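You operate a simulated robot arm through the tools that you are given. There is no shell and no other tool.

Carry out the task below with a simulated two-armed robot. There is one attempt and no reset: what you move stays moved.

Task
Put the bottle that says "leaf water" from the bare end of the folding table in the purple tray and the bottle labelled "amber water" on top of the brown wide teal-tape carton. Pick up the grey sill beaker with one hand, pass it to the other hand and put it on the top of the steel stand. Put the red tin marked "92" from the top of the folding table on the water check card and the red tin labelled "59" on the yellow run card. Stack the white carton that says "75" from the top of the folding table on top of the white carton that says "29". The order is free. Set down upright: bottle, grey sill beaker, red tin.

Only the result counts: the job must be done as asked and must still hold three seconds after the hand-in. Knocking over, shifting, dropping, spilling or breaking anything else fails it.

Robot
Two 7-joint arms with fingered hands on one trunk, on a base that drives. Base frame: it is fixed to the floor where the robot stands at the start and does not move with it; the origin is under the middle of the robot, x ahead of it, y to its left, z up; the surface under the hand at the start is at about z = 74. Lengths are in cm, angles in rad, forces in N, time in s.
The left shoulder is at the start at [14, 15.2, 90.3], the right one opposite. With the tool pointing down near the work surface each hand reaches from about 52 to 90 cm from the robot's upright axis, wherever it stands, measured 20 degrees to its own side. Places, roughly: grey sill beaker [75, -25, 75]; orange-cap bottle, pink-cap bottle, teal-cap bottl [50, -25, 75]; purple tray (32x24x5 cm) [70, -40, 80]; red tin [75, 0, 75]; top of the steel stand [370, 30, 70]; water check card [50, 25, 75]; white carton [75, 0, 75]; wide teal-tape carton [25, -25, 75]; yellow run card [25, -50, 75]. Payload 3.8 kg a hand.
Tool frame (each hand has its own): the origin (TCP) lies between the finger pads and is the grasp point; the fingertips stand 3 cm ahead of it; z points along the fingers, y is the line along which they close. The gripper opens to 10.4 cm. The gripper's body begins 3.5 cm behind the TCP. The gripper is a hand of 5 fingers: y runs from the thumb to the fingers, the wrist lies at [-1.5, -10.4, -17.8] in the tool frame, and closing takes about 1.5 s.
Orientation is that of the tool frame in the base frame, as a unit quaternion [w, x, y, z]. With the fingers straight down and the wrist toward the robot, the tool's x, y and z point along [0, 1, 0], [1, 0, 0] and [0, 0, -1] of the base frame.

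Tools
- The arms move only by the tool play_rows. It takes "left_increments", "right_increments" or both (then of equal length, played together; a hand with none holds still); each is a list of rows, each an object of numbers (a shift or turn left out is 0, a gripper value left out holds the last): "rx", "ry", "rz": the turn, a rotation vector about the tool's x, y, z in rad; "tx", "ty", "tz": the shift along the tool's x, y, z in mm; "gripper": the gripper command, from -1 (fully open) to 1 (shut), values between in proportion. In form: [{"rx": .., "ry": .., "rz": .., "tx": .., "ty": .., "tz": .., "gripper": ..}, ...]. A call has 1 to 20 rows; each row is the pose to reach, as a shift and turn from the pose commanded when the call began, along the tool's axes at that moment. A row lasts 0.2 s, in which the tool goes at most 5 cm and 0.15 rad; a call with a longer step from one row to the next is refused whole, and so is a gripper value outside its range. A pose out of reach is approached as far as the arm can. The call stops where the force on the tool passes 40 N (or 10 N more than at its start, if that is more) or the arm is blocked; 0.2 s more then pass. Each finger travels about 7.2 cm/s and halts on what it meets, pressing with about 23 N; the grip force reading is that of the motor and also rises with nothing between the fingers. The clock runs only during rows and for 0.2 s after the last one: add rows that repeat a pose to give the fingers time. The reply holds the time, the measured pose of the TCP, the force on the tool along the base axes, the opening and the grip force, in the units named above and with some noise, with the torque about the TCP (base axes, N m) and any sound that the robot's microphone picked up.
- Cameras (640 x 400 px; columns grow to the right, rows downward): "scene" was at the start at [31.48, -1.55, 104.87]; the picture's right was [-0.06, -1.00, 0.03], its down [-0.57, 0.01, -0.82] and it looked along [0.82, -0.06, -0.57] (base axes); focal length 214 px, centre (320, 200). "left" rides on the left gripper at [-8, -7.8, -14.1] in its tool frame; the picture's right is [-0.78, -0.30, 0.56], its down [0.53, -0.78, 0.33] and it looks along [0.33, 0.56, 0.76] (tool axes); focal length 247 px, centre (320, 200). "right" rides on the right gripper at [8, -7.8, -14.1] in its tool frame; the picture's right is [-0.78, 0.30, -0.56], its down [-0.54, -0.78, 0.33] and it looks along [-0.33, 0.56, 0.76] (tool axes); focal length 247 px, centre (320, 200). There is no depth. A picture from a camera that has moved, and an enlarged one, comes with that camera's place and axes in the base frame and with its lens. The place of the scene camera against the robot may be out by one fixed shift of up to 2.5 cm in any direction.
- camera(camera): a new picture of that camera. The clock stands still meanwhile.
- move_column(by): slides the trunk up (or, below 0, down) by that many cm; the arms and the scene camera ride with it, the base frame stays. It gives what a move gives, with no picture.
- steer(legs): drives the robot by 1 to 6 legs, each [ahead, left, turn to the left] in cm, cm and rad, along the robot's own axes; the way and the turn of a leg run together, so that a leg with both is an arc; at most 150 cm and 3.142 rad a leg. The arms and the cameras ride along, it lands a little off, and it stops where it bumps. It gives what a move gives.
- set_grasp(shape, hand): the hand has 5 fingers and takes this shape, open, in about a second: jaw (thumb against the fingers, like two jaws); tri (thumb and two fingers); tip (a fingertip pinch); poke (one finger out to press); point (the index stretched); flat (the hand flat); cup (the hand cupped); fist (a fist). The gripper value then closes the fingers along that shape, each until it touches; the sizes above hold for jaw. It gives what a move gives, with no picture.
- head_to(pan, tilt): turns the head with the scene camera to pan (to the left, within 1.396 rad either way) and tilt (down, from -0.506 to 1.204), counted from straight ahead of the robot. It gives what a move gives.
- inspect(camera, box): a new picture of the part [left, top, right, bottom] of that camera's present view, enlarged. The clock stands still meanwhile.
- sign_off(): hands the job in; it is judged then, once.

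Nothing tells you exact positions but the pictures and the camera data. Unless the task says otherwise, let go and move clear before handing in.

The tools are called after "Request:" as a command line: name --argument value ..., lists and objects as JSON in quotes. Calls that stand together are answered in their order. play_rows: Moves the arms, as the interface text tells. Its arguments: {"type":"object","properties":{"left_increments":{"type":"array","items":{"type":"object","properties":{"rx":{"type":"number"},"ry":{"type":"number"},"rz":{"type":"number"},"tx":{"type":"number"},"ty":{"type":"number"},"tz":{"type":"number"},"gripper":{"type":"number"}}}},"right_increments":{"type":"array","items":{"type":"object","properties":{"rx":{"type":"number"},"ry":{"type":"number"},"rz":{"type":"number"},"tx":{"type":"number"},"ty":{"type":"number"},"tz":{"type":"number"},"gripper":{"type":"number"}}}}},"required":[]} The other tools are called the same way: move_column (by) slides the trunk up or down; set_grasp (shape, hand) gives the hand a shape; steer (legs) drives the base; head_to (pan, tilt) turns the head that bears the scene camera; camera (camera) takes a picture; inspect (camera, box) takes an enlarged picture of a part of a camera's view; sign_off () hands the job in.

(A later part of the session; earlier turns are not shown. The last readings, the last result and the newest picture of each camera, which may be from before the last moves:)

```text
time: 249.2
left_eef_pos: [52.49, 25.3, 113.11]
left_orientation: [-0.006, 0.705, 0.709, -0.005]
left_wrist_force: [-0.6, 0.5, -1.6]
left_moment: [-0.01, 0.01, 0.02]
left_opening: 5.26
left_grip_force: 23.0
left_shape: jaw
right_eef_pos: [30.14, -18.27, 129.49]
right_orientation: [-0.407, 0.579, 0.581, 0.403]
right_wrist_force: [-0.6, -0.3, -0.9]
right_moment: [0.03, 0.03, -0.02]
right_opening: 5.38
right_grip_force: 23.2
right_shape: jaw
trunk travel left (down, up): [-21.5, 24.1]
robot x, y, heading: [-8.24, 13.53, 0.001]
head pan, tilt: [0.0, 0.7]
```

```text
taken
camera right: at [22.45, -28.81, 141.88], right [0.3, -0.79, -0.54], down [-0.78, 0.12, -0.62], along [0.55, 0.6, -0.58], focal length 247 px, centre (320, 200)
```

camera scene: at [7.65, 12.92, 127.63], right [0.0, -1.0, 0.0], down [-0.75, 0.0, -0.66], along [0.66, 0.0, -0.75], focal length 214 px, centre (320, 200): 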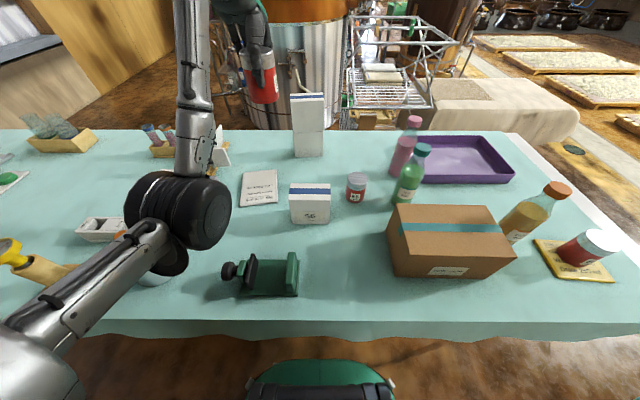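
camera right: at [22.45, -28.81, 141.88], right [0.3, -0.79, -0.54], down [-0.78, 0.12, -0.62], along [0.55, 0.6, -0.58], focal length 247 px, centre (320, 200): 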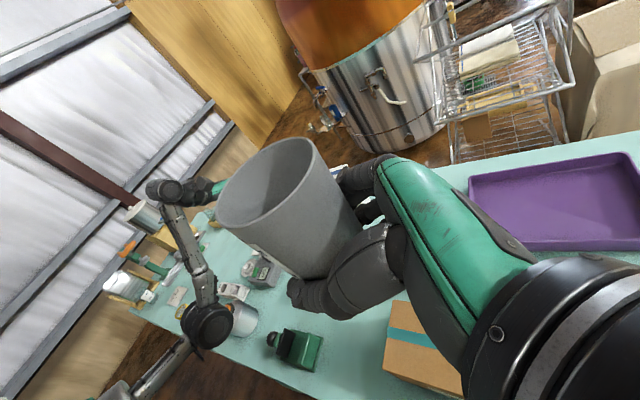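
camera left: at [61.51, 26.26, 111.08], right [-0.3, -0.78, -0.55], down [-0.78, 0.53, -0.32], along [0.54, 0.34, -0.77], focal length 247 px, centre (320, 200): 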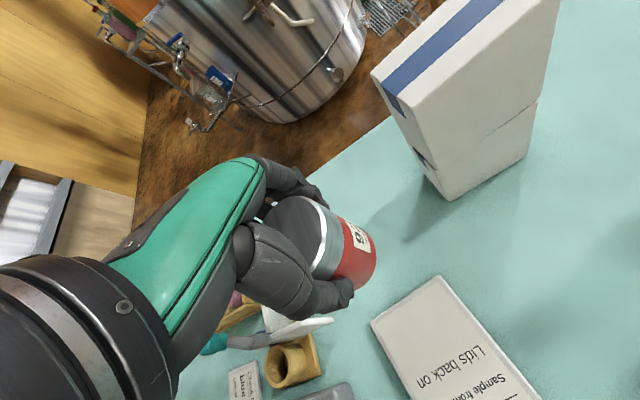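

Recovered. To keep my elbow clear of the pot and the press, I move the robot to the right and reach out to the left with a yawed hand.

Request:
steer --legs '[[0, -19.5, 0]]'

Request:
play_rows --left_increments '[{"tx": 25, "ty": 5, "rz": -0.06}, {"tx": 55, "ty": 10, "rz": -0.13}, {"tx": 90, "ty": 18, "rz": -0.2}, {"tx": 125, "ty": 26, "rz": -0.27}, {"tx": 160, "ty": 34, "rz": -0.34}, {"tx": 195, "ty": 42, "rz": -0.41}, {"tx": 230, "ty": 50, "rz": -0.48}, {"tx": 265, "ty": 55, "rz": -0.52}, {"tx": 286, "ty": 59, "rz": -0.52}, {"tx": 286, "ty": 59, "rz": -0.52}]'

Request:
camera --camera "left"

Request:
camera --camera "scene"

Request:
camera --camera "right"

```text
time: 250.8
left_eef_pos: [52.77, 5.9, 113.02]
left_orientation: [-0.006, 0.705, 0.709, -0.005]
left_wrist_force: [0.7, -0.7, -1.7]
left_moment: [-0.02, -0.02, 0.0]
left_opening: 5.27
left_grip_force: 23.1
left_shape: jaw
right_eef_pos: [30.34, -37.68, 129.49]
right_orientation: [-0.406, 0.578, 0.582, 0.402]
right_wrist_force: [0.3, 0.6, -0.4]
right_moment: [-0.01, -0.02, 0.03]
right_opening: 5.36
right_grip_force: 23.2
right_shape: jaw
trunk travel left (down, up): [-21.5, 24.1]
robot x, y, heading: [-8.72, -5.69, 0.002]
head pan, tilt: [0.0, 0.7]
```

```text
time: 253.0
left_eef_pos: [58.39, 34.54, 112.98]
left_orientation: [-0.007, 0.499, 0.867, -0.003]
left_wrist_force: [-0.1, 0.5, -1.9]
left_moment: [0.0, -0.01, -0.03]
left_opening: 5.23
left_grip_force: 23.1
left_shape: jaw
right_eef_pos: [30.31, -37.7, 129.5]
right_orientation: [-0.407, 0.578, 0.581, 0.403]
right_wrist_force: [-0.4, -0.8, -0.9]
right_moment: [-0.02, 0.0, 0.02]
right_opening: 5.38
right_grip_force: 23.2
right_shape: jaw
trunk travel left (down, up): [-21.5, 24.1]
robot x, y, heading: [-8.36, -5.52, 0.006]
head pan, tilt: [0.0, 0.7]
```

```text
taken
camera left: at [55.89, 23.74, 127.05], right [0.12, -0.82, -0.56], down [-0.95, 0.07, -0.32], along [0.3, 0.57, -0.77], focal length 247 px, centre (320, 200)
```

left: 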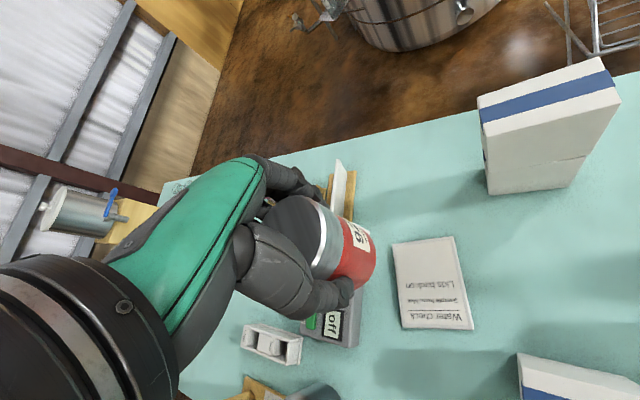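

```text
taken
camera scene: at [7.75, -6.52, 127.63], right [0.01, -1.0, 0.0], down [-0.75, 0.0, -0.66], along [0.66, 0.0, -0.75], focal length 214 px, centre (320, 200)
```

scene: 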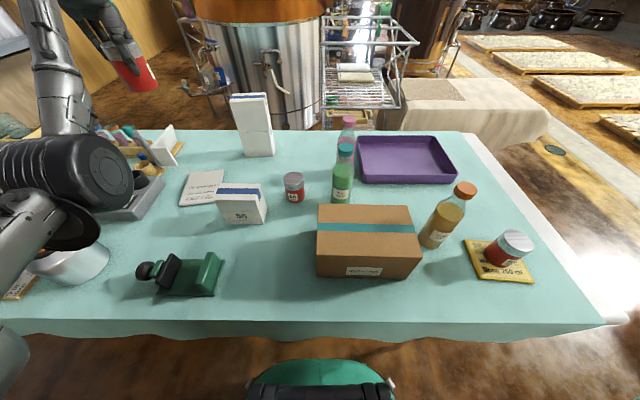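

```text
taken
camera right: at [22.63, -48.21, 141.88], right [0.3, -0.79, -0.54], down [-0.78, 0.12, -0.62], along [0.55, 0.6, -0.58], focal length 247 px, centre (320, 200)
```

right: 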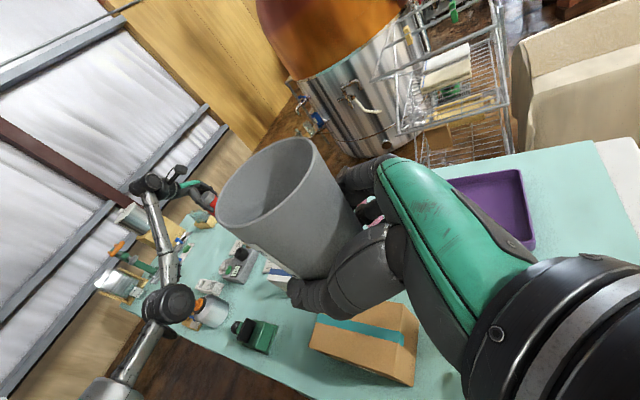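

Centred over the card. I lower in stages, watching my elbow against the pot and press.

Request:
play_rows --left_increments '[{"tz": 35}, {"tz": 70}, {"tz": 105}, {"tz": 140}, {"tz": 170}, {"tz": 170}]'

Request:
camera --camera "scene"

Request:
inspect --camera "right" --box '[80, 140, 300, 400]'

```text
time: 254.4
left_eef_pos: [58.16, 34.71, 95.98]
left_orientation: [-0.006, 0.499, 0.866, -0.004]
left_wrist_force: [-0.1, -0.2, -1.9]
left_moment: [-0.04, -0.01, 0.01]
left_opening: 5.25
left_grip_force: 23.0
left_shape: jaw
right_eef_pos: [30.25, -37.78, 129.59]
right_orientation: [-0.407, 0.577, 0.581, 0.404]
right_wrist_force: [0.4, -0.5, -0.4]
right_moment: [0.01, 0.01, 0.02]
right_opening: 5.39
right_grip_force: 23.1
right_shape: jaw
trunk travel left (down, up): [-21.5, 24.1]
robot x, y, heading: [-8.31, -5.6, 0.01]
head pan, tilt: [0.0, 0.7]
```

```text
taken
camera scene: at [7.73, -6.5, 127.64], right [0.01, -1.0, 0.0], down [-0.75, -0.01, -0.66], along [0.66, 0.0, -0.75], focal length 214 px, centre (320, 200)
```

scene: 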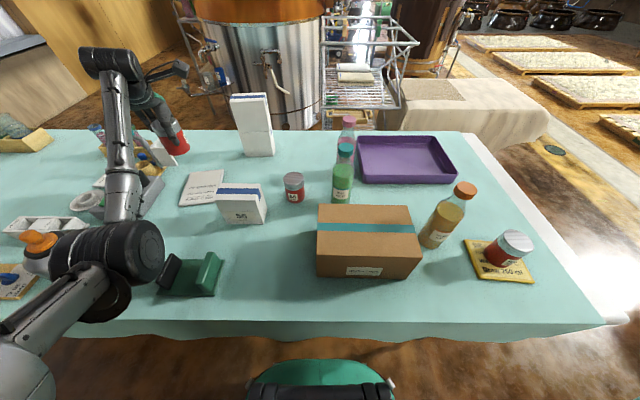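

```text
1.54 times, centred on (190, 270) of right
camera zoom: at [22.61, -48.19, 141.9], right [0.3, -0.79, -0.54], down [-0.78, 0.12, -0.62], along [0.55, 0.6, -0.58], focal length 380 px, centre (520, 92)
```

zoom: 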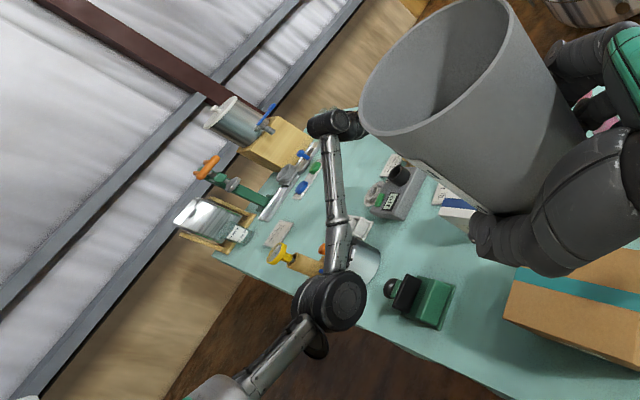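

My elbow would come near the green press, so I raise the trunk a bit (straighter arm, higher elbow) and then lower the hand further.

Request:
move_column --by 6

Request:
play_rows --left_increments '[{"tz": 25}, {"tz": 55}, {"tz": 85}, {"tz": 115}, {"tz": 140}, {"tz": 140}]'

Request:
camera --camera "scene"

Request:
camera --camera "left"

Request:
inspect --camera "right" --box '[80, 140, 300, 400]'

```text
time: 255.4
left_eef_pos: [58.32, 34.56, 101.79]
left_orientation: [-0.008, 0.499, 0.866, -0.005]
left_wrist_force: [0.3, -0.6, -1.3]
left_moment: [-0.01, 0.06, -0.03]
left_opening: 5.26
left_grip_force: 23.1
left_shape: jaw
right_eef_pos: [30.37, -37.55, 135.45]
right_orientation: [-0.407, 0.578, 0.581, 0.403]
right_wrist_force: [0.6, -0.6, -0.8]
right_moment: [-0.03, 0.0, 0.03]
right_opening: 5.38
right_grip_force: 22.9
right_shape: jaw
trunk travel left (down, up): [-27.5, 18.1]
robot x, y, heading: [-8.59, -5.35, 0.01]
head pan, tilt: [0.0, 0.7]
```

```text
time: 256.8
left_eef_pos: [57.87, 34.36, 87.92]
left_orientation: [-0.007, 0.5, 0.866, -0.005]
left_wrist_force: [-0.6, 0.3, -1.7]
left_moment: [-0.02, -0.02, 0.01]
left_opening: 5.24
left_grip_force: 22.9
left_shape: jaw
right_eef_pos: [30.25, -37.69, 135.46]
right_orientation: [-0.407, 0.579, 0.58, 0.403]
right_wrist_force: [-0.1, -0.1, -0.1]
right_moment: [-0.03, -0.03, 0.02]
right_opening: 5.38
right_grip_force: 23.3
right_shape: jaw
trunk travel left (down, up): [-27.5, 18.1]
robot x, y, heading: [-8.22, -5.47, 0.005]
head pan, tilt: [0.0, 0.7]
```

```text
taken
camera scene: at [4.99, -6.51, 134.65], right [0.01, -1.0, 0.0], down [-0.71, 0.0, -0.71], along [0.71, 0.0, -0.71], focal length 214 px, centre (320, 200)
```

scene: 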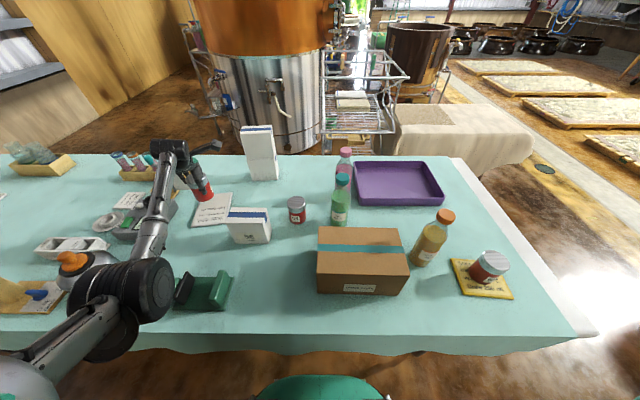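

```text
taken
camera left: at [55.24, 23.58, 101.95], right [0.12, -0.82, -0.56], down [-0.95, 0.07, -0.32], along [0.3, 0.57, -0.77], focal length 247 px, centre (320, 200)
```

left: 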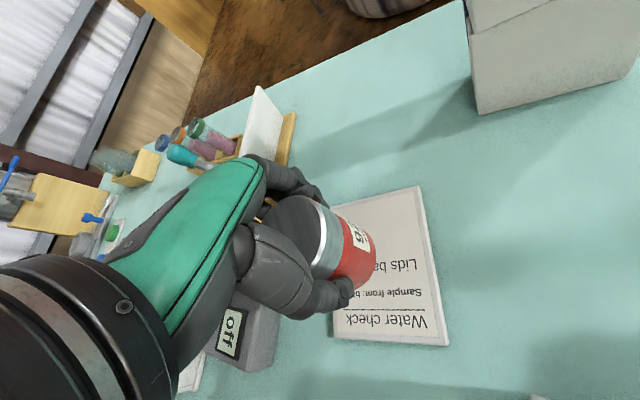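

```text
1.54 times, centred on (190, 270) of right
camera zoom: at [22.6, -48.19, 147.91], right [0.3, -0.79, -0.54], down [-0.78, 0.12, -0.62], along [0.55, 0.6, -0.58], focal length 380 px, centre (520, 92)
```

zoom: 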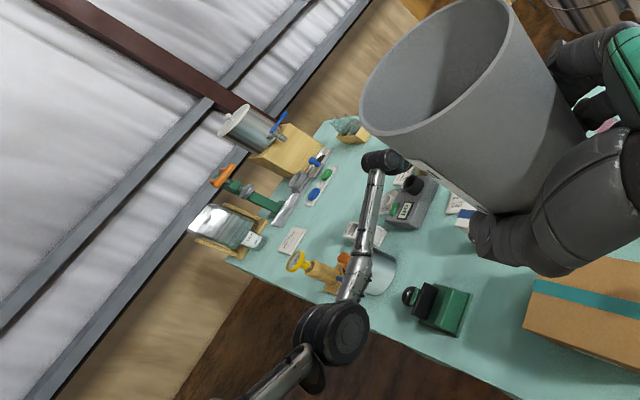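

Elbow stays high and clear. I lower the tin onto the card.

Request:
play_rows --left_increments '[{"tz": 18, "ty": 2}, {"tz": 35, "ty": 3}, {"tz": 48, "ty": 4}, {"tz": 56, "ty": 4}, {"tz": 56, "ty": 4}]'

Request:
inspect --camera "left" --box '[240, 150, 480, 350]'

Request:
inspect --camera "scene" --box '[140, 120, 300, 260]'

```text
time: 258.0
left_eef_pos: [58.1, 34.77, 82.23]
left_orientation: [-0.006, 0.499, 0.866, -0.005]
left_wrist_force: [-0.5, 0.0, -1.3]
left_moment: [0.02, 0.01, 0.0]
left_opening: 5.23
left_grip_force: 23.3
left_shape: jaw
right_eef_pos: [30.23, -37.67, 135.57]
right_orientation: [-0.407, 0.577, 0.581, 0.403]
right_wrist_force: [0.8, -0.2, -0.8]
right_moment: [-0.02, 0.02, 0.01]
right_opening: 5.37
right_grip_force: 22.5
right_shape: jaw
trunk travel left (down, up): [-27.5, 18.1]
robot x, y, heading: [-8.6, -5.78, 0.007]
head pan, tilt: [0.0, 0.7]
```

```text
2.00 times, centred on (360, 250) of left
camera zoom: at [55.59, 23.9, 96.37], right [0.12, -0.82, -0.56], down [-0.95, 0.07, -0.32], along [0.3, 0.57, -0.77], focal length 494 px, centre (240, 100)
```

zoom: 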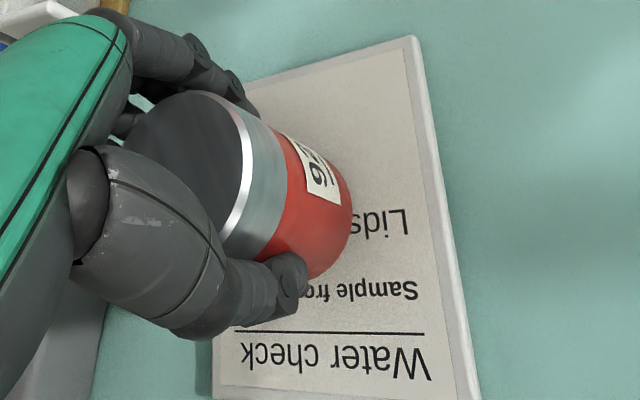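

```text
2.86 times, centred on (220, 190) of scene
camera zoom: at [5.0, -6.51, 134.65], right [0.01, -1.0, 0.0], down [-0.71, 0.0, -0.71], along [0.71, 0.0, -0.71], focal length 613 px, centre (606, 229)
```

zoom: 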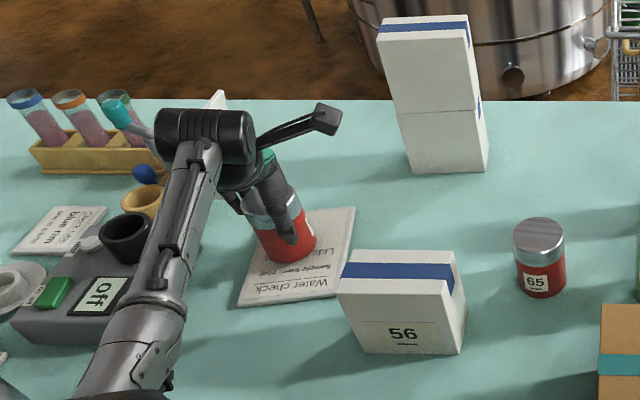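

Request:
play_rows --left_increments '[{"tz": 3}, {"tz": 5}, {"tz": 7}, {"tz": 8}, {"tz": 8}]'

```text
time: 259.2
left_eef_pos: [58.23, 34.66, 81.67]
left_orientation: [-0.006, 0.5, 0.866, -0.004]
left_wrist_force: [-0.3, 0.3, -1.8]
left_moment: [0.02, 0.0, 0.01]
left_opening: 5.23
left_grip_force: 22.7
left_shape: jaw
right_eef_pos: [30.25, -37.59, 135.63]
right_orientation: [-0.407, 0.577, 0.581, 0.403]
right_wrist_force: [-0.4, 0.1, -0.3]
right_moment: [-0.04, 0.0, 0.01]
right_opening: 5.35
right_grip_force: 23.1
right_shape: jaw
trunk travel left (down, up): [-27.5, 18.1]
robot x, y, heading: [-8.57, -5.64, 0.005]
head pan, tilt: [0.0, 0.7]
```

Request:
play_rows --left_increments '[{"tz": 2}, {"tz": 4}, {"tz": 6}, {"tz": 6}]'

```text
time: 260.2
left_eef_pos: [58.24, 34.7, 81.34]
left_orientation: [-0.005, 0.5, 0.866, -0.002]
left_wrist_force: [0.3, -0.6, 8.4]
left_moment: [0.12, -0.14, 0.0]
left_opening: 5.24
left_grip_force: 23.2
left_shape: jaw
right_eef_pos: [30.22, -37.71, 135.55]
right_orientation: [-0.406, 0.578, 0.581, 0.404]
right_wrist_force: [-0.2, 0.0, -0.2]
right_moment: [-0.04, 0.0, 0.03]
right_opening: 5.39
right_grip_force: 22.9
right_shape: jaw
trunk travel left (down, up): [-27.5, 18.1]
robot x, y, heading: [-8.14, -5.63, 0.008]
head pan, tilt: [0.0, 0.7]
```

Contact with the card. I release and lift off.

Request:
play_rows --left_increments '[{"tz": -1, "gripper": 0.4}, {"tz": -1, "gripper": 0}, {"tz": -1, "gripper": -0.5}, {"tz": -1, "gripper": -1}, {"tz": -1}, {"tz": -1}, {"tz": -1}, {"tz": -1}]'

Request:
play_rows --left_increments '[{"tz": -20}, {"tz": -45}, {"tz": -80}, {"tz": -115}, {"tz": -150}, {"tz": -185}, {"tz": -220}, {"tz": -250}, {"tz": -250}]'

Request:
camera --camera "left"

Request:
inspect --camera "scene" --box '[100, 120, 340, 320]'

```text
time: 262.0
left_eef_pos: [58.21, 34.71, 81.15]
left_orientation: [-0.006, 0.5, 0.866, -0.004]
left_wrist_force: [0.0, 0.0, -0.3]
left_moment: [0.01, -0.03, 0.01]
left_opening: 10.35
left_grip_force: 0.1
left_shape: jaw
right_eef_pos: [30.36, -37.65, 135.48]
right_orientation: [-0.407, 0.578, 0.581, 0.403]
right_wrist_force: [-0.4, 0.6, -0.8]
right_moment: [0.05, 0.02, -0.02]
right_opening: 5.37
right_grip_force: 22.4
right_shape: jaw
trunk travel left (down, up): [-27.5, 18.1]
robot x, y, heading: [-8.74, -5.76, 0.006]
head pan, tilt: [0.0, 0.7]
```

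```text
time: 264.0
left_eef_pos: [58.44, 34.85, 106.16]
left_orientation: [-0.007, 0.499, 0.867, -0.004]
left_wrist_force: [0.2, -0.3, 1.2]
left_moment: [0.0, 0.0, -0.01]
left_opening: 10.39
left_grip_force: 0.2
left_shape: jaw
right_eef_pos: [30.45, -37.68, 135.41]
right_orientation: [-0.407, 0.578, 0.581, 0.403]
right_wrist_force: [0.3, -0.1, -0.1]
right_moment: [-0.02, -0.01, 0.0]
right_opening: 5.38
right_grip_force: 22.8
right_shape: jaw
trunk travel left (down, up): [-27.5, 18.1]
robot x, y, heading: [-8.26, -5.49, 0.012]
head pan, tilt: [0.0, 0.7]
```

```text
taken
camera left: at [55.96, 24.02, 120.21], right [0.12, -0.82, -0.56], down [-0.95, 0.07, -0.32], along [0.3, 0.57, -0.77], focal length 247 px, centre (320, 200)
```

left: 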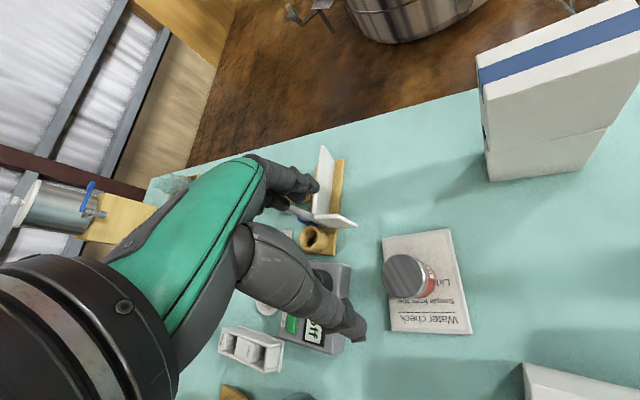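

```text
2.00 times, centred on (220, 220) of scene
camera zoom: at [4.99, -6.51, 134.65], right [0.01, -1.0, 0.0], down [-0.71, 0.0, -0.71], along [0.71, 0.0, -0.71], focal length 429 px, centre (520, 160)
```

zoom: 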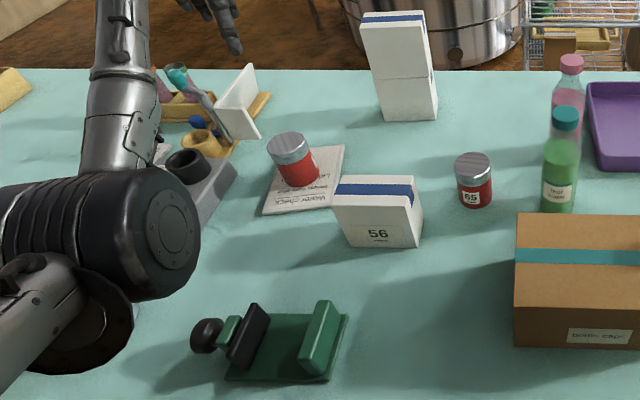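

Tin 92 stands on the water check card. Next is the leaf water bottle; I reposition the robot to the right and bring the left hand back to straight.

Request:
steer --legs '[[3, -19.5, 0]]'

Request:
play_rows --left_increments '[{"rz": 0.07, "tz": -20, "tx": -10}, {"rz": 0.15, "tz": -40, "tx": -30}, {"rz": 0.22, "tz": -40, "tx": -60}, {"rz": 0.3, "tz": -40, "tx": -95}, {"rz": 0.37, "tz": -40, "tx": -130}, {"rz": 0.45, "tz": -40, "tx": -165}, {"rz": 0.52, "tz": -40, "tx": -170, "ty": -30}, {"rz": 0.52, "tz": -40, "tx": -190, "ty": -70}, {"rz": 0.52, "tz": -40, "tx": -205, "ty": -110}, {"rz": 0.52, "tz": -40, "tx": -205, "ty": -110}]'

Request:
camera --camera "left"

Request:
camera --camera "scene"

```text
time: 265.5
left_eef_pos: [61.63, 15.62, 106.12]
left_orientation: [-0.007, 0.499, 0.867, -0.004]
left_wrist_force: [-0.2, -0.4, -0.9]
left_moment: [0.01, 0.01, 0.03]
left_opening: 10.36
left_grip_force: 0.1
left_shape: jaw
right_eef_pos: [33.38, -56.92, 135.58]
right_orientation: [-0.406, 0.578, 0.582, 0.403]
right_wrist_force: [-0.4, -0.2, -0.3]
right_moment: [0.02, 0.04, 0.04]
right_opening: 5.36
right_grip_force: 22.9
right_shape: jaw
trunk travel left (down, up): [-27.5, 18.1]
robot x, y, heading: [-4.88, -24.73, 0.01]
head pan, tilt: [0.0, 0.7]
```

```text
time: 267.7
left_eef_pos: [62.37, -7.79, 110.2]
left_orientation: [-0.006, 0.705, 0.709, -0.006]
left_wrist_force: [-0.4, 0.1, 0.2]
left_moment: [-0.03, 0.0, -0.01]
left_opening: 10.39
left_grip_force: 0.1
left_shape: jaw
right_eef_pos: [33.33, -56.78, 135.47]
right_orientation: [-0.407, 0.578, 0.582, 0.402]
right_wrist_force: [0.6, 0.8, -0.7]
right_moment: [-0.01, 0.0, -0.01]
right_opening: 5.4
right_grip_force: 22.9
right_shape: jaw
trunk travel left (down, up): [-27.5, 18.1]
robot x, y, heading: [-5.06, -25.01, 0.012]
head pan, tilt: [0.0, 0.7]
```

```text
taken
camera left: at [54.71, -15.72, 124.43], right [-0.3, -0.78, -0.55], down [-0.79, 0.53, -0.32], along [0.54, 0.34, -0.77], focal length 247 px, centre (320, 200)
```

left: 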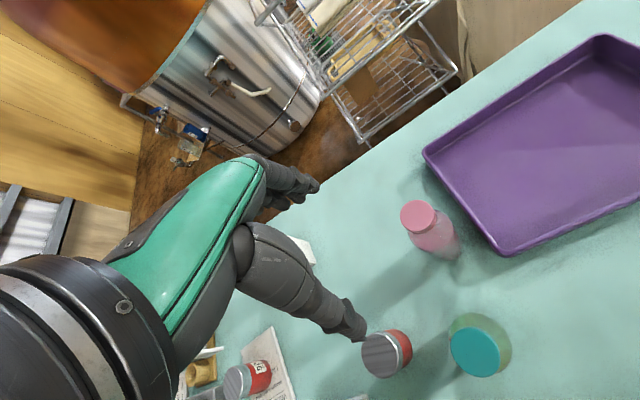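

```text
taken
camera scene: at [8.09, -25.74, 134.65], right [0.01, -1.0, 0.0], down [-0.71, -0.01, -0.71], along [0.71, 0.0, -0.71], focal length 214 px, centre (320, 200)
```

scene: 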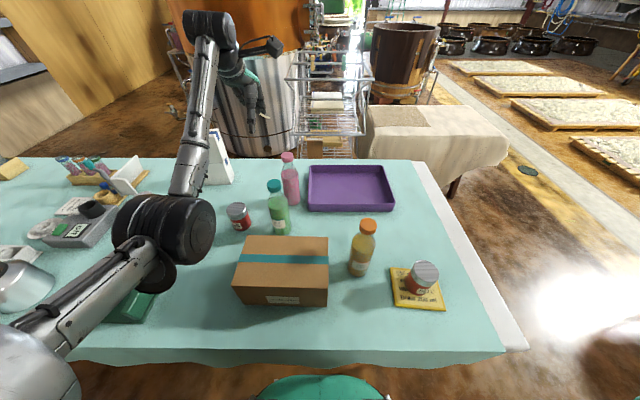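

Request:
play_rows --left_increments '[{"tx": -14, "ty": -35, "tz": -5, "gripper": -0.4}, {"tx": -28, "ty": -70, "tz": -5}, {"tx": -42, "ty": -104, "tz": 0}, {"tx": -42, "ty": -104, "tz": 0}]'

Request:
camera --camera "left"

Request:
camera --camera "scene"

```text
time: 268.7
left_eef_pos: [51.87, -12.04, 110.4]
left_orientation: [-0.005, 0.705, 0.709, -0.006]
left_wrist_force: [0.1, 0.1, -0.7]
left_moment: [0.0, -0.01, 0.0]
left_opening: 7.31
left_grip_force: 0.0
left_shape: jaw
right_eef_pos: [33.47, -56.97, 135.45]
right_orientation: [-0.407, 0.578, 0.581, 0.403]
right_wrist_force: [-0.4, 0.3, 0.1]
right_moment: [0.01, 0.0, -0.06]
right_opening: 5.37
right_grip_force: 22.5
right_shape: jaw
trunk travel left (down, up): [-27.5, 18.1]
robot x, y, heading: [-4.9, -25.16, 0.007]
head pan, tilt: [0.0, 0.7]
```

```text
taken
camera left: at [44.38, -20.02, 124.57], right [-0.3, -0.78, -0.55], down [-0.79, 0.53, -0.32], along [0.54, 0.34, -0.77], focal length 247 px, centre (320, 200)
```

left: 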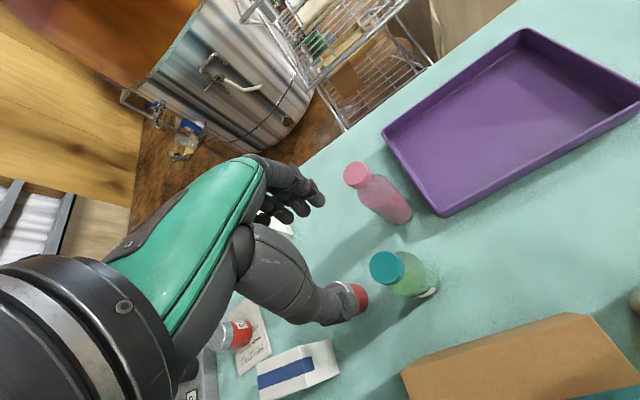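

```text
taken
camera scene: at [8.08, -25.82, 134.65], right [0.01, -1.0, 0.0], down [-0.71, 0.0, -0.71], along [0.71, 0.0, -0.71], focal length 214 px, centre (320, 200)
```

scene: 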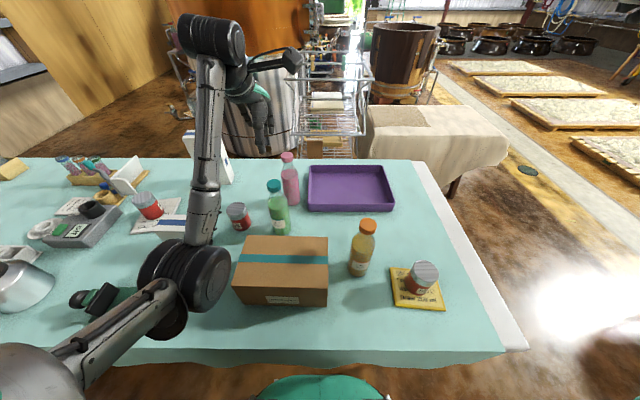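

My elbow would come near the brown carton, so I shift the robot left 10 cm and raise the trunk slightly before going down on the bottle.

Request:
steer --legs '[[0, 10, 0]]'

Request:
play_rows --left_increments '[{"tx": -30}, {"tx": -65}, {"tx": -98}, {"tx": -98}]'

Request:
inspect --camera "left" --box '[300, 130, 500, 330]'

Request:
camera --camera "scene"

```text
time: 269.9
left_eef_pos: [51.85, -2.13, 110.58]
left_orientation: [-0.006, 0.705, 0.709, -0.006]
left_wrist_force: [0.4, -0.9, -0.3]
left_moment: [-0.02, 0.01, 0.01]
left_opening: 7.32
left_grip_force: 0.2
left_shape: jaw
right_eef_pos: [33.32, -47.21, 135.57]
right_orientation: [-0.407, 0.578, 0.581, 0.404]
right_wrist_force: [0.1, -0.3, 1.0]
right_moment: [-0.02, -0.02, 0.01]
right_opening: 5.39
right_grip_force: 22.9
right_shape: jaw
trunk travel left (down, up): [-27.5, 18.1]
robot x, y, heading: [-5.26, -14.67, 0.005]
head pan, tilt: [0.0, 0.7]
```

```text
time: 270.9
left_eef_pos: [51.93, -11.75, 110.48]
left_orientation: [-0.006, 0.705, 0.709, -0.005]
left_wrist_force: [0.4, -0.6, 0.0]
left_moment: [-0.04, 0.01, -0.03]
left_opening: 7.3
left_grip_force: 0.1
left_shape: jaw
right_eef_pos: [33.29, -46.95, 135.51]
right_orientation: [-0.406, 0.578, 0.582, 0.404]
right_wrist_force: [-0.9, -0.8, 0.0]
right_moment: [0.01, 0.02, 0.02]
right_opening: 5.38
right_grip_force: 23.3
right_shape: jaw
trunk travel left (down, up): [-27.5, 18.1]
robot x, y, heading: [-5.34, -15.03, 0.007]
head pan, tilt: [0.0, 0.7]
```

```text
2.00 times, centred on (400, 230) of left
camera zoom: at [44.37, -19.94, 124.6], right [-0.3, -0.78, -0.55], down [-0.78, 0.53, -0.32], along [0.54, 0.34, -0.77], focal length 494 px, centre (160, 140)
```

zoom: 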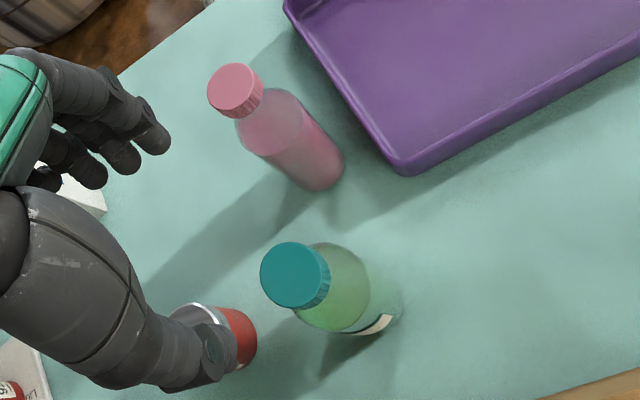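

```text
taken
camera scene: at [8.0, -15.92, 134.65], right [0.01, -1.0, 0.0], down [-0.71, 0.0, -0.71], along [0.71, 0.0, -0.71], focal length 214 px, centre (320, 200)
```

scene: 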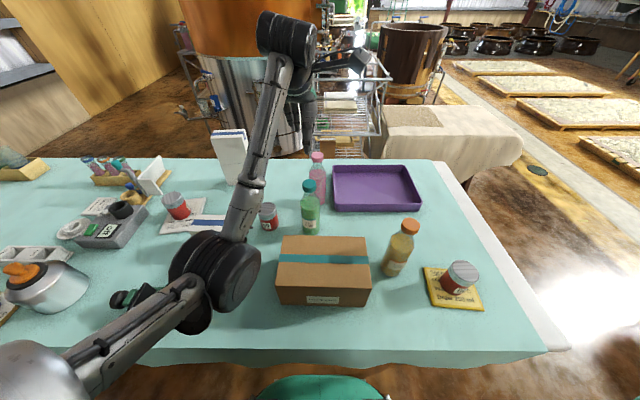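

Request:
play_rows --left_increments '[{"tz": 35, "ty": -1}, {"tz": 70, "ty": -2}, {"tz": 105, "ty": -2}, {"tz": 130, "ty": -2}, {"tz": 130, "ty": -2}]'

Request:
camera --camera "left"

Request:
camera --camera "scene"

```text
time: 272.1
left_eef_pos: [51.59, -12.23, 97.38]
left_orientation: [-0.006, 0.706, 0.709, -0.006]
left_wrist_force: [-0.7, 1.1, -0.8]
left_moment: [0.02, 0.02, 0.03]
left_opening: 7.32
left_grip_force: 0.2
left_shape: jaw
right_eef_pos: [33.2, -47.07, 135.31]
right_orientation: [-0.406, 0.578, 0.581, 0.404]
right_wrist_force: [-0.3, -0.3, -1.2]
right_moment: [0.03, 0.01, -0.01]
right_opening: 5.39
right_grip_force: 23.2
right_shape: jaw
trunk travel left (down, up): [-27.5, 18.1]
robot x, y, heading: [-5.26, -14.97, 0.005]
head pan, tilt: [0.0, 0.7]
```

```text
taken
camera left: at [43.99, -20.11, 111.54], right [-0.3, -0.78, -0.55], down [-0.78, 0.53, -0.32], along [0.54, 0.34, -0.77], focal length 247 px, centre (320, 200)
```

left: 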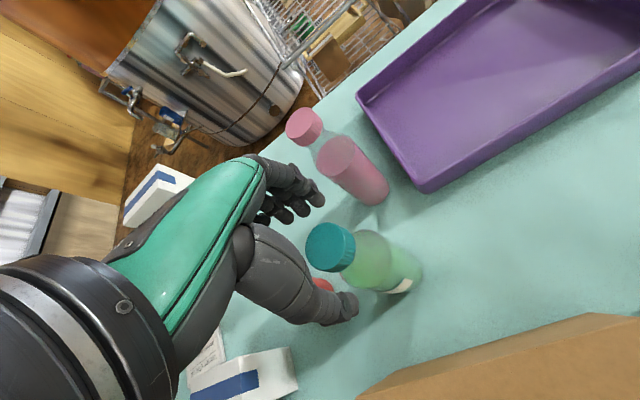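

```text
taken
camera scene: at [7.99, -15.92, 134.66], right [0.01, -1.0, 0.0], down [-0.71, 0.0, -0.71], along [0.71, 0.0, -0.71], focal length 214 px, centre (320, 200)
```

scene: 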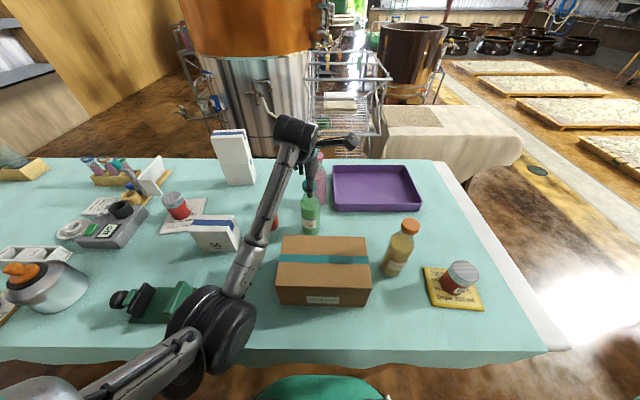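

Request:
play_rows --left_increments '[{"tz": 15}, {"tz": 30}, {"tz": 45}, {"tz": 45}, {"tz": 45, "gripper": 0.2}, {"tz": 45, "gripper": 0.6}, {"tz": 45, "gripper": 1}, {"tz": 45}, {"tz": 45}, {"tz": 45}, {"tz": 45}, {"tz": 45}]'

Request:
camera --camera "left"

```text
time: 274.7
left_eef_pos: [51.52, -12.02, 92.95]
left_orientation: [-0.006, 0.705, 0.709, -0.006]
left_wrist_force: [0.9, 0.0, 0.2]
left_moment: [0.0, -0.02, -0.05]
left_opening: 3.95
left_grip_force: 22.7
left_shape: jaw
right_eef_pos: [33.26, -47.15, 135.58]
right_orientation: [-0.407, 0.579, 0.581, 0.403]
right_wrist_force: [-0.8, 0.0, -0.2]
right_moment: [0.01, -0.03, 0.02]
right_opening: 5.37
right_grip_force: 22.5
right_shape: jaw
trunk travel left (down, up): [-27.5, 18.1]
robot x, y, heading: [-5.27, -14.8, 0.011]
head pan, tilt: [0.0, 0.7]
```

```text
taken
camera left: at [43.97, -20.07, 107.13], right [-0.3, -0.78, -0.55], down [-0.78, 0.53, -0.32], along [0.54, 0.34, -0.77], focal length 247 px, centre (320, 200)
```

left: 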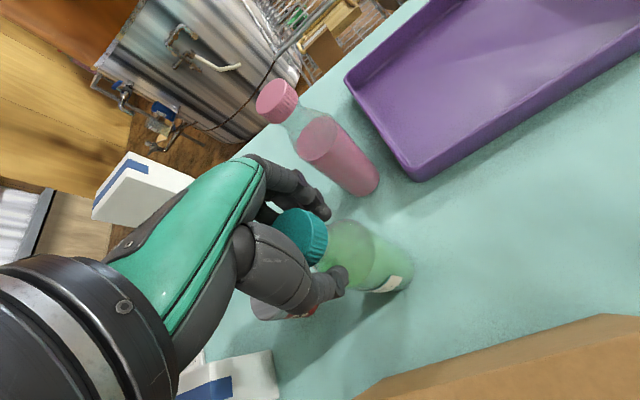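

The bottle is gripped by its cap. I lift it clear of the tray rim and drive right/forward with it.

Request:
play_rows --left_increments '[{"tz": -10}, {"tz": -25}, {"tz": -45}, {"tz": -70}, {"tz": -95}, {"tz": -105}, {"tz": -105}]'

Request:
camera --camera "left"

Request:
camera --camera "scene"

```text
time: 276.3
left_eef_pos: [51.68, -11.86, 103.28]
left_orientation: [-0.006, 0.705, 0.709, -0.006]
left_wrist_force: [0.2, 0.4, -5.6]
left_moment: [0.0, -0.05, 0.01]
left_opening: 3.88
left_grip_force: 23.4
left_shape: jaw
right_eef_pos: [33.32, -47.14, 135.45]
right_orientation: [-0.407, 0.578, 0.582, 0.403]
right_wrist_force: [0.3, 0.1, -1.0]
right_moment: [0.04, -0.01, 0.0]
right_opening: 5.35
right_grip_force: 22.9
right_shape: jaw
trunk travel left (down, up): [-27.5, 18.1]
robot x, y, heading: [-5.2, -14.97, 0.006]
head pan, tilt: [0.0, 0.7]
```

```text
taken
camera left: at [44.06, -19.95, 117.51], right [-0.3, -0.78, -0.55], down [-0.78, 0.53, -0.32], along [0.54, 0.34, -0.77], focal length 247 px, centre (320, 200)
```

left: 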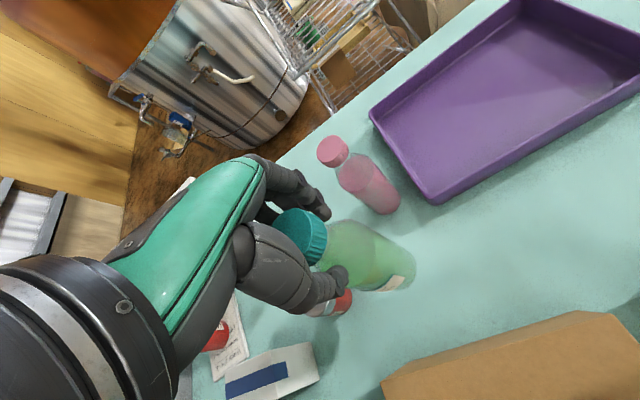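

```text
taken
camera scene: at [8.07, -15.9, 134.64], right [0.01, -1.0, 0.0], down [-0.71, 0.0, -0.7], along [0.7, 0.0, -0.71], focal length 214 px, centre (320, 200)
```

scene: 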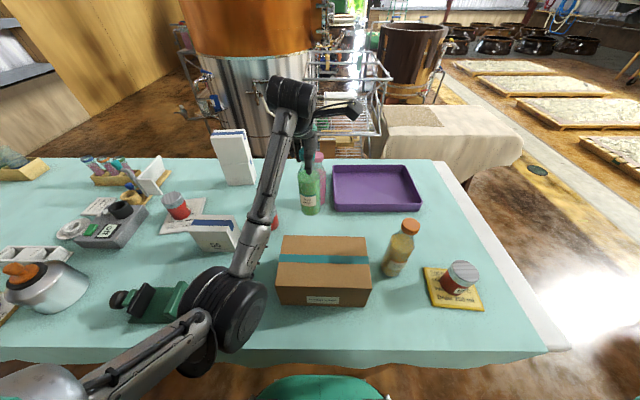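

Request:
steer --legs '[[4, -23, 0]]'

Request:
camera --camera "left"

Request:
camera --camera "scene"

```text
time: 278.1
left_eef_pos: [55.62, -34.35, 103.15]
left_orientation: [-0.01, 0.703, 0.711, -0.007]
left_wrist_force: [-0.1, -0.4, -5.1]
left_moment: [-0.02, -0.02, -0.03]
left_opening: 3.86
left_grip_force: 23.0
left_shape: jaw
right_eef_pos: [37.62, -69.7, 135.44]
right_orientation: [-0.41, 0.576, 0.582, 0.401]
right_wrist_force: [0.8, -0.7, -0.3]
right_moment: [0.01, 0.03, 0.02]
right_opening: 5.37
right_grip_force: 23.4
right_shape: jaw
trunk travel left (down, up): [-27.5, 18.1]
robot x, y, heading: [-1.29, -37.53, 0.015]
head pan, tilt: [0.0, 0.7]
stopped in leg 1: the robot was blocked; the commanded pose is now the measured one
```

```text
taken
camera left: at [48.05, -42.49, 117.28], right [-0.3, -0.78, -0.55], down [-0.79, 0.53, -0.31], along [0.53, 0.34, -0.77], focal length 247 px, centre (320, 200)
```

left: 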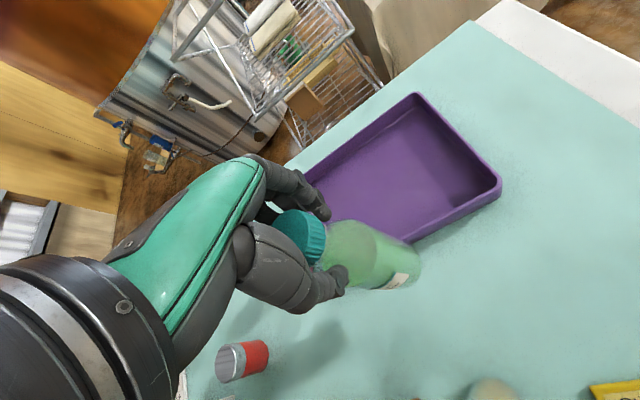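

```text
taken
camera scene: at [12.02, -38.78, 134.63], right [0.01, -1.0, 0.0], down [-0.71, -0.01, -0.7], along [0.7, 0.01, -0.71], focal length 214 px, centre (320, 200)
```

scene: 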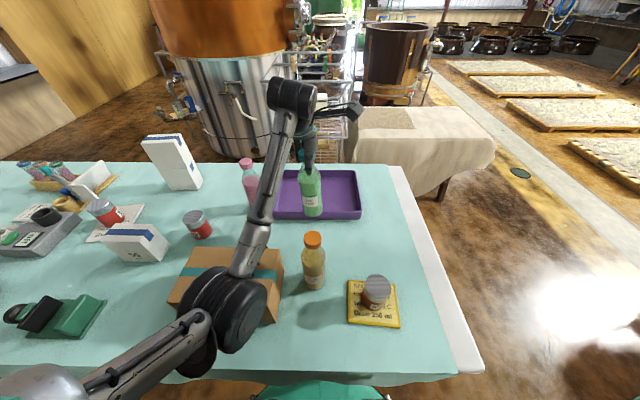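

The base touched a table leg and stopped; nothing moved. I back off slightly and reach the rest of the way with the arm.

Request:
steer --legs '[[-3, 1.5, 0]]'

Request:
play_rows --left_increments '[{"ty": 25}, {"ty": 55}, {"ty": 85}, {"ty": 115}, {"ty": 140, "tx": -10}, {"ty": 140, "tx": -10}]'

Request:
camera --camera "left"

Request:
camera --camera "scene"

```text
time: 279.0
left_eef_pos: [52.85, -32.72, 103.01]
left_orientation: [-0.008, 0.703, 0.711, -0.007]
left_wrist_force: [0.3, -0.1, -5.4]
left_moment: [-0.02, 0.0, 0.01]
left_opening: 3.87
left_grip_force: 22.8
left_shape: jaw
right_eef_pos: [35.09, -68.15, 135.3]
right_orientation: [-0.411, 0.576, 0.582, 0.401]
right_wrist_force: [0.6, 0.2, -1.6]
right_moment: [0.01, 0.03, 0.06]
right_opening: 5.36
right_grip_force: 22.8
right_shape: jaw
trunk travel left (down, up): [-27.5, 18.1]
robot x, y, heading: [-4.35, -36.04, 0.009]
head pan, tilt: [0.0, 0.7]
```

```text
time: 280.4
left_eef_pos: [66.4, -33.33, 103.2]
left_orientation: [-0.006, 0.702, 0.712, -0.006]
left_wrist_force: [-0.3, 0.5, -5.3]
left_moment: [0.02, 0.0, 0.03]
left_opening: 3.85
left_grip_force: 22.4
left_shape: jaw
right_eef_pos: [34.39, -67.86, 135.56]
right_orientation: [-0.409, 0.575, 0.584, 0.401]
right_wrist_force: [0.1, -0.1, -0.9]
right_moment: [0.02, 0.0, -0.02]
right_opening: 5.36
right_grip_force: 22.8
right_shape: jaw
trunk travel left (down, up): [-27.5, 18.1]
robot x, y, heading: [-4.31, -36.12, 0.013]
head pan, tilt: [0.0, 0.7]
```

```text
taken
camera left: at [59.03, -41.51, 117.39], right [-0.3, -0.78, -0.55], down [-0.79, 0.52, -0.32], along [0.54, 0.34, -0.77], focal length 247 px, centre (320, 200)
```

left: 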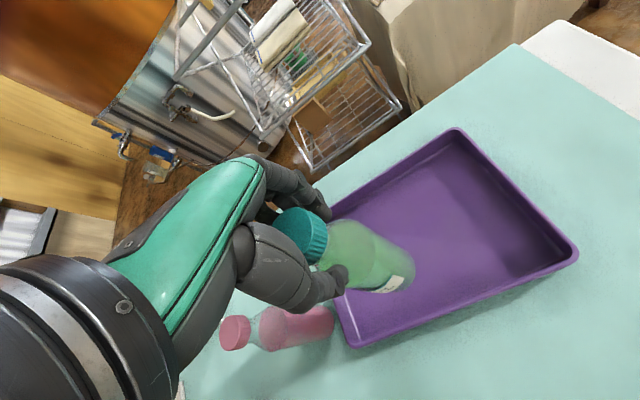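

```text
taken
camera scene: at [8.85, -36.95, 134.65], right [0.01, -1.0, 0.0], down [-0.71, -0.01, -0.71], along [0.71, 0.01, -0.71], focal length 214 px, centre (320, 200)
```

scene: 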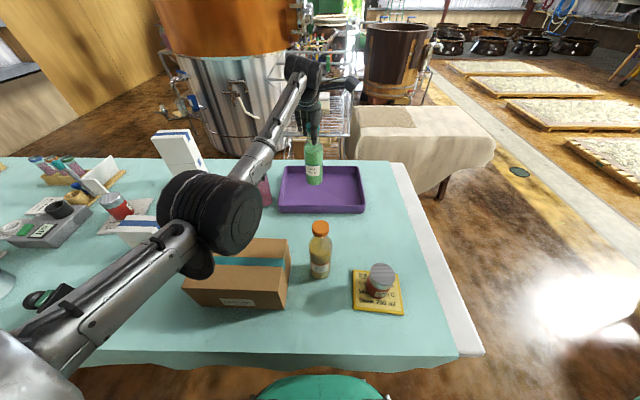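

Request:
play_rows --left_increments '[{"ty": 15, "tx": -5}, {"ty": 28, "tx": -10}, {"ty": 28, "tx": -10, "tz": 25}, {"ty": 28, "tx": -10, "tz": 50}, {"ty": 28, "tx": -10, "tz": 75}, {"ty": 28, "tx": -10, "tz": 85}, {"ty": 28, "tx": -10, "tz": 85}]'

Request:
camera --camera "left"

Request:
inspect --camera "scene" --box '[240, 100, 400, 230]'

```text
time: 282.0
left_eef_pos: [67.89, -33.84, 94.57]
left_orientation: [-0.005, 0.703, 0.711, -0.007]
left_wrist_force: [-0.3, -0.9, -4.7]
left_moment: [-0.04, -0.01, -0.02]
left_opening: 3.84
left_grip_force: 22.7
left_shape: jaw
left hand out of reach, approached as far as the arm can: row 2, 3, 4, 5, 6, 7
right_eef_pos: [34.51, -68.07, 135.45]
right_orientation: [-0.409, 0.577, 0.583, 0.401]
right_wrist_force: [-1.2, -0.6, -0.2]
right_moment: [0.0, 0.01, 0.0]
right_opening: 5.37
right_grip_force: 23.4
right_shape: jaw
trunk travel left (down, up): [-27.5, 18.1]
robot x, y, heading: [-4.39, -36.16, 0.014]
head pan, tilt: [0.0, 0.7]
```

```text
taken
camera left: at [60.42, -41.96, 108.67], right [-0.3, -0.78, -0.55], down [-0.79, 0.53, -0.32], along [0.54, 0.34, -0.77], focal length 247 px, centre (320, 200)
```

left: 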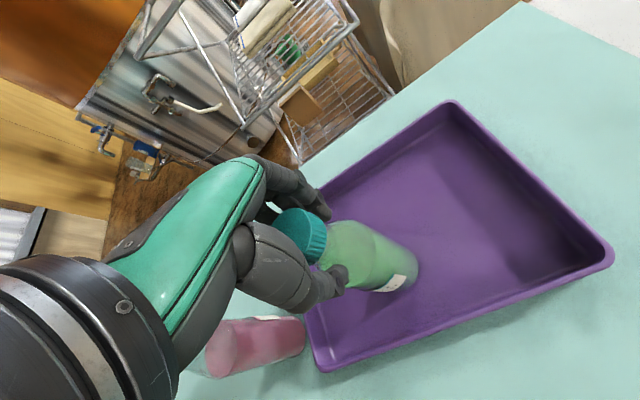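

```text
3.08 times, centred on (320, 165) of scene
camera zoom: at [8.92, -36.99, 134.64], right [0.01, -1.0, 0.0], down [-0.71, -0.01, -0.7], along [0.7, 0.01, -0.71], focal length 660 px, centre (320, 308)
```

zoom: 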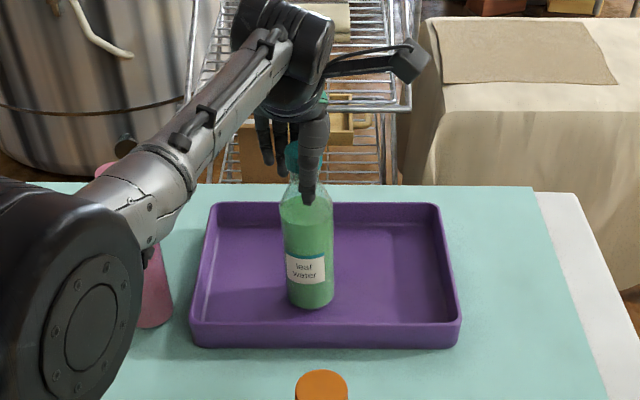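

The bottle is inside the tray. I lower it to contact.

Request:
play_rows --left_increments '[{"tz": 3}, {"tz": 6}, {"tz": 9}, {"tz": 9}]'

```text
time: 283.0
left_eef_pos: [67.81, -33.95, 93.84]
left_orientation: [-0.006, 0.702, 0.712, -0.006]
left_wrist_force: [0.1, -0.7, 0.6]
left_moment: [-0.05, -0.02, -0.03]
left_opening: 3.84
left_grip_force: 23.1
left_shape: jaw
right_eef_pos: [34.41, -67.89, 135.47]
right_orientation: [-0.409, 0.577, 0.583, 0.401]
right_wrist_force: [0.1, -0.8, -1.0]
right_moment: [0.03, 0.01, -0.02]
right_opening: 5.35
right_grip_force: 23.5
right_shape: jaw
trunk travel left (down, up): [-27.5, 18.1]
robot x, y, heading: [-4.34, -36.06, 0.011]
head pan, tilt: [0.0, 0.7]
```

Request:
play_rows --left_increments '[{"tz": 1.5}, {"tz": 1.5}, {"tz": 1, "gripper": 0.6}, {"tz": 0, "gripper": 0.2}, {"tz": 0, "gripper": -0.2}, {"tz": 0, "gripper": -0.4}, {"tz": 0}, {"tz": 0}, {"tz": 0}]'

Request:
play_rows --left_increments '[{"tz": -15}, {"tz": -35}, {"tz": -60}, {"tz": -90}, {"tz": -120}, {"tz": -150}, {"tz": -150}]'

Request:
camera --camera "left"

Request:
camera --camera "scene"

```text
time: 285.0
left_eef_pos: [67.84, -33.99, 93.79]
left_orientation: [-0.007, 0.703, 0.711, -0.006]
left_wrist_force: [0.1, 0.1, -0.1]
left_moment: [0.02, -0.02, 0.02]
left_opening: 7.22
left_grip_force: 0.1
left_shape: jaw
right_eef_pos: [34.34, -67.95, 135.48]
right_orientation: [-0.408, 0.575, 0.583, 0.402]
right_wrist_force: [-0.3, -0.1, -0.3]
right_moment: [-0.01, 0.0, 0.0]
right_opening: 5.34
right_grip_force: 22.9
right_shape: jaw
trunk travel left (down, up): [-27.5, 18.1]
robot x, y, heading: [-4.53, -36.07, 0.014]
head pan, tilt: [0.0, 0.7]
```

```text
time: 286.6
left_eef_pos: [68.06, -33.75, 108.9]
left_orientation: [-0.007, 0.703, 0.711, -0.007]
left_wrist_force: [-0.1, -0.3, 0.1]
left_moment: [0.03, 0.0, -0.01]
left_opening: 7.25
left_grip_force: 0.1
left_shape: jaw
right_eef_pos: [34.51, -67.83, 135.41]
right_orientation: [-0.408, 0.576, 0.584, 0.402]
right_wrist_force: [0.2, 0.1, -0.4]
right_moment: [0.0, -0.01, -0.02]
right_opening: 5.37
right_grip_force: 23.2
right_shape: jaw
trunk travel left (down, up): [-27.5, 18.1]
robot x, y, heading: [-4.58, -35.85, 0.014]
head pan, tilt: [0.0, 0.7]
```

```text
taken
camera left: at [60.47, -41.95, 123.1], right [-0.3, -0.78, -0.55], down [-0.79, 0.53, -0.32], along [0.54, 0.34, -0.77], focal length 247 px, centre (320, 200)
```

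left: 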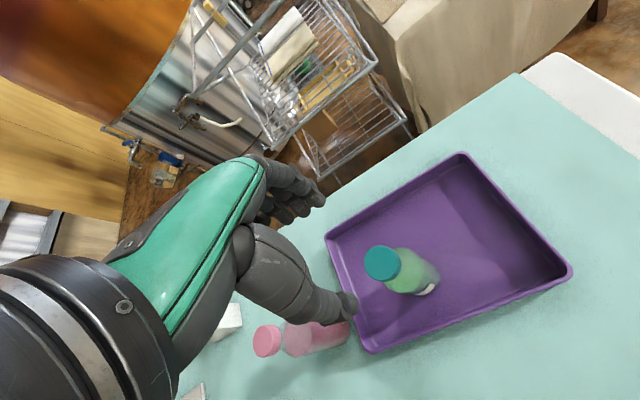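

```text
taken
camera scene: at [8.88, -36.98, 134.64], right [0.01, -1.0, 0.0], down [-0.71, -0.01, -0.7], along [0.7, 0.01, -0.71], focal length 214 px, centre (320, 200)
```

scene: 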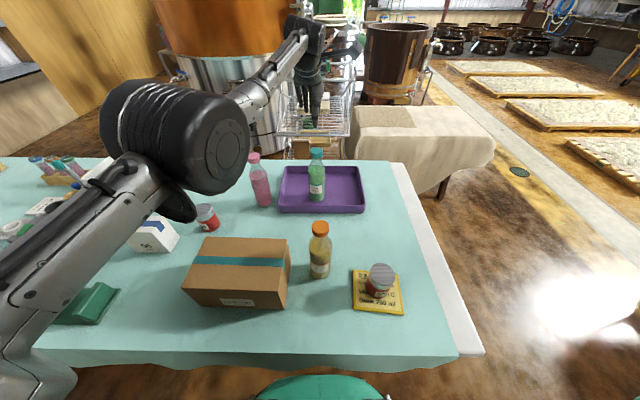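

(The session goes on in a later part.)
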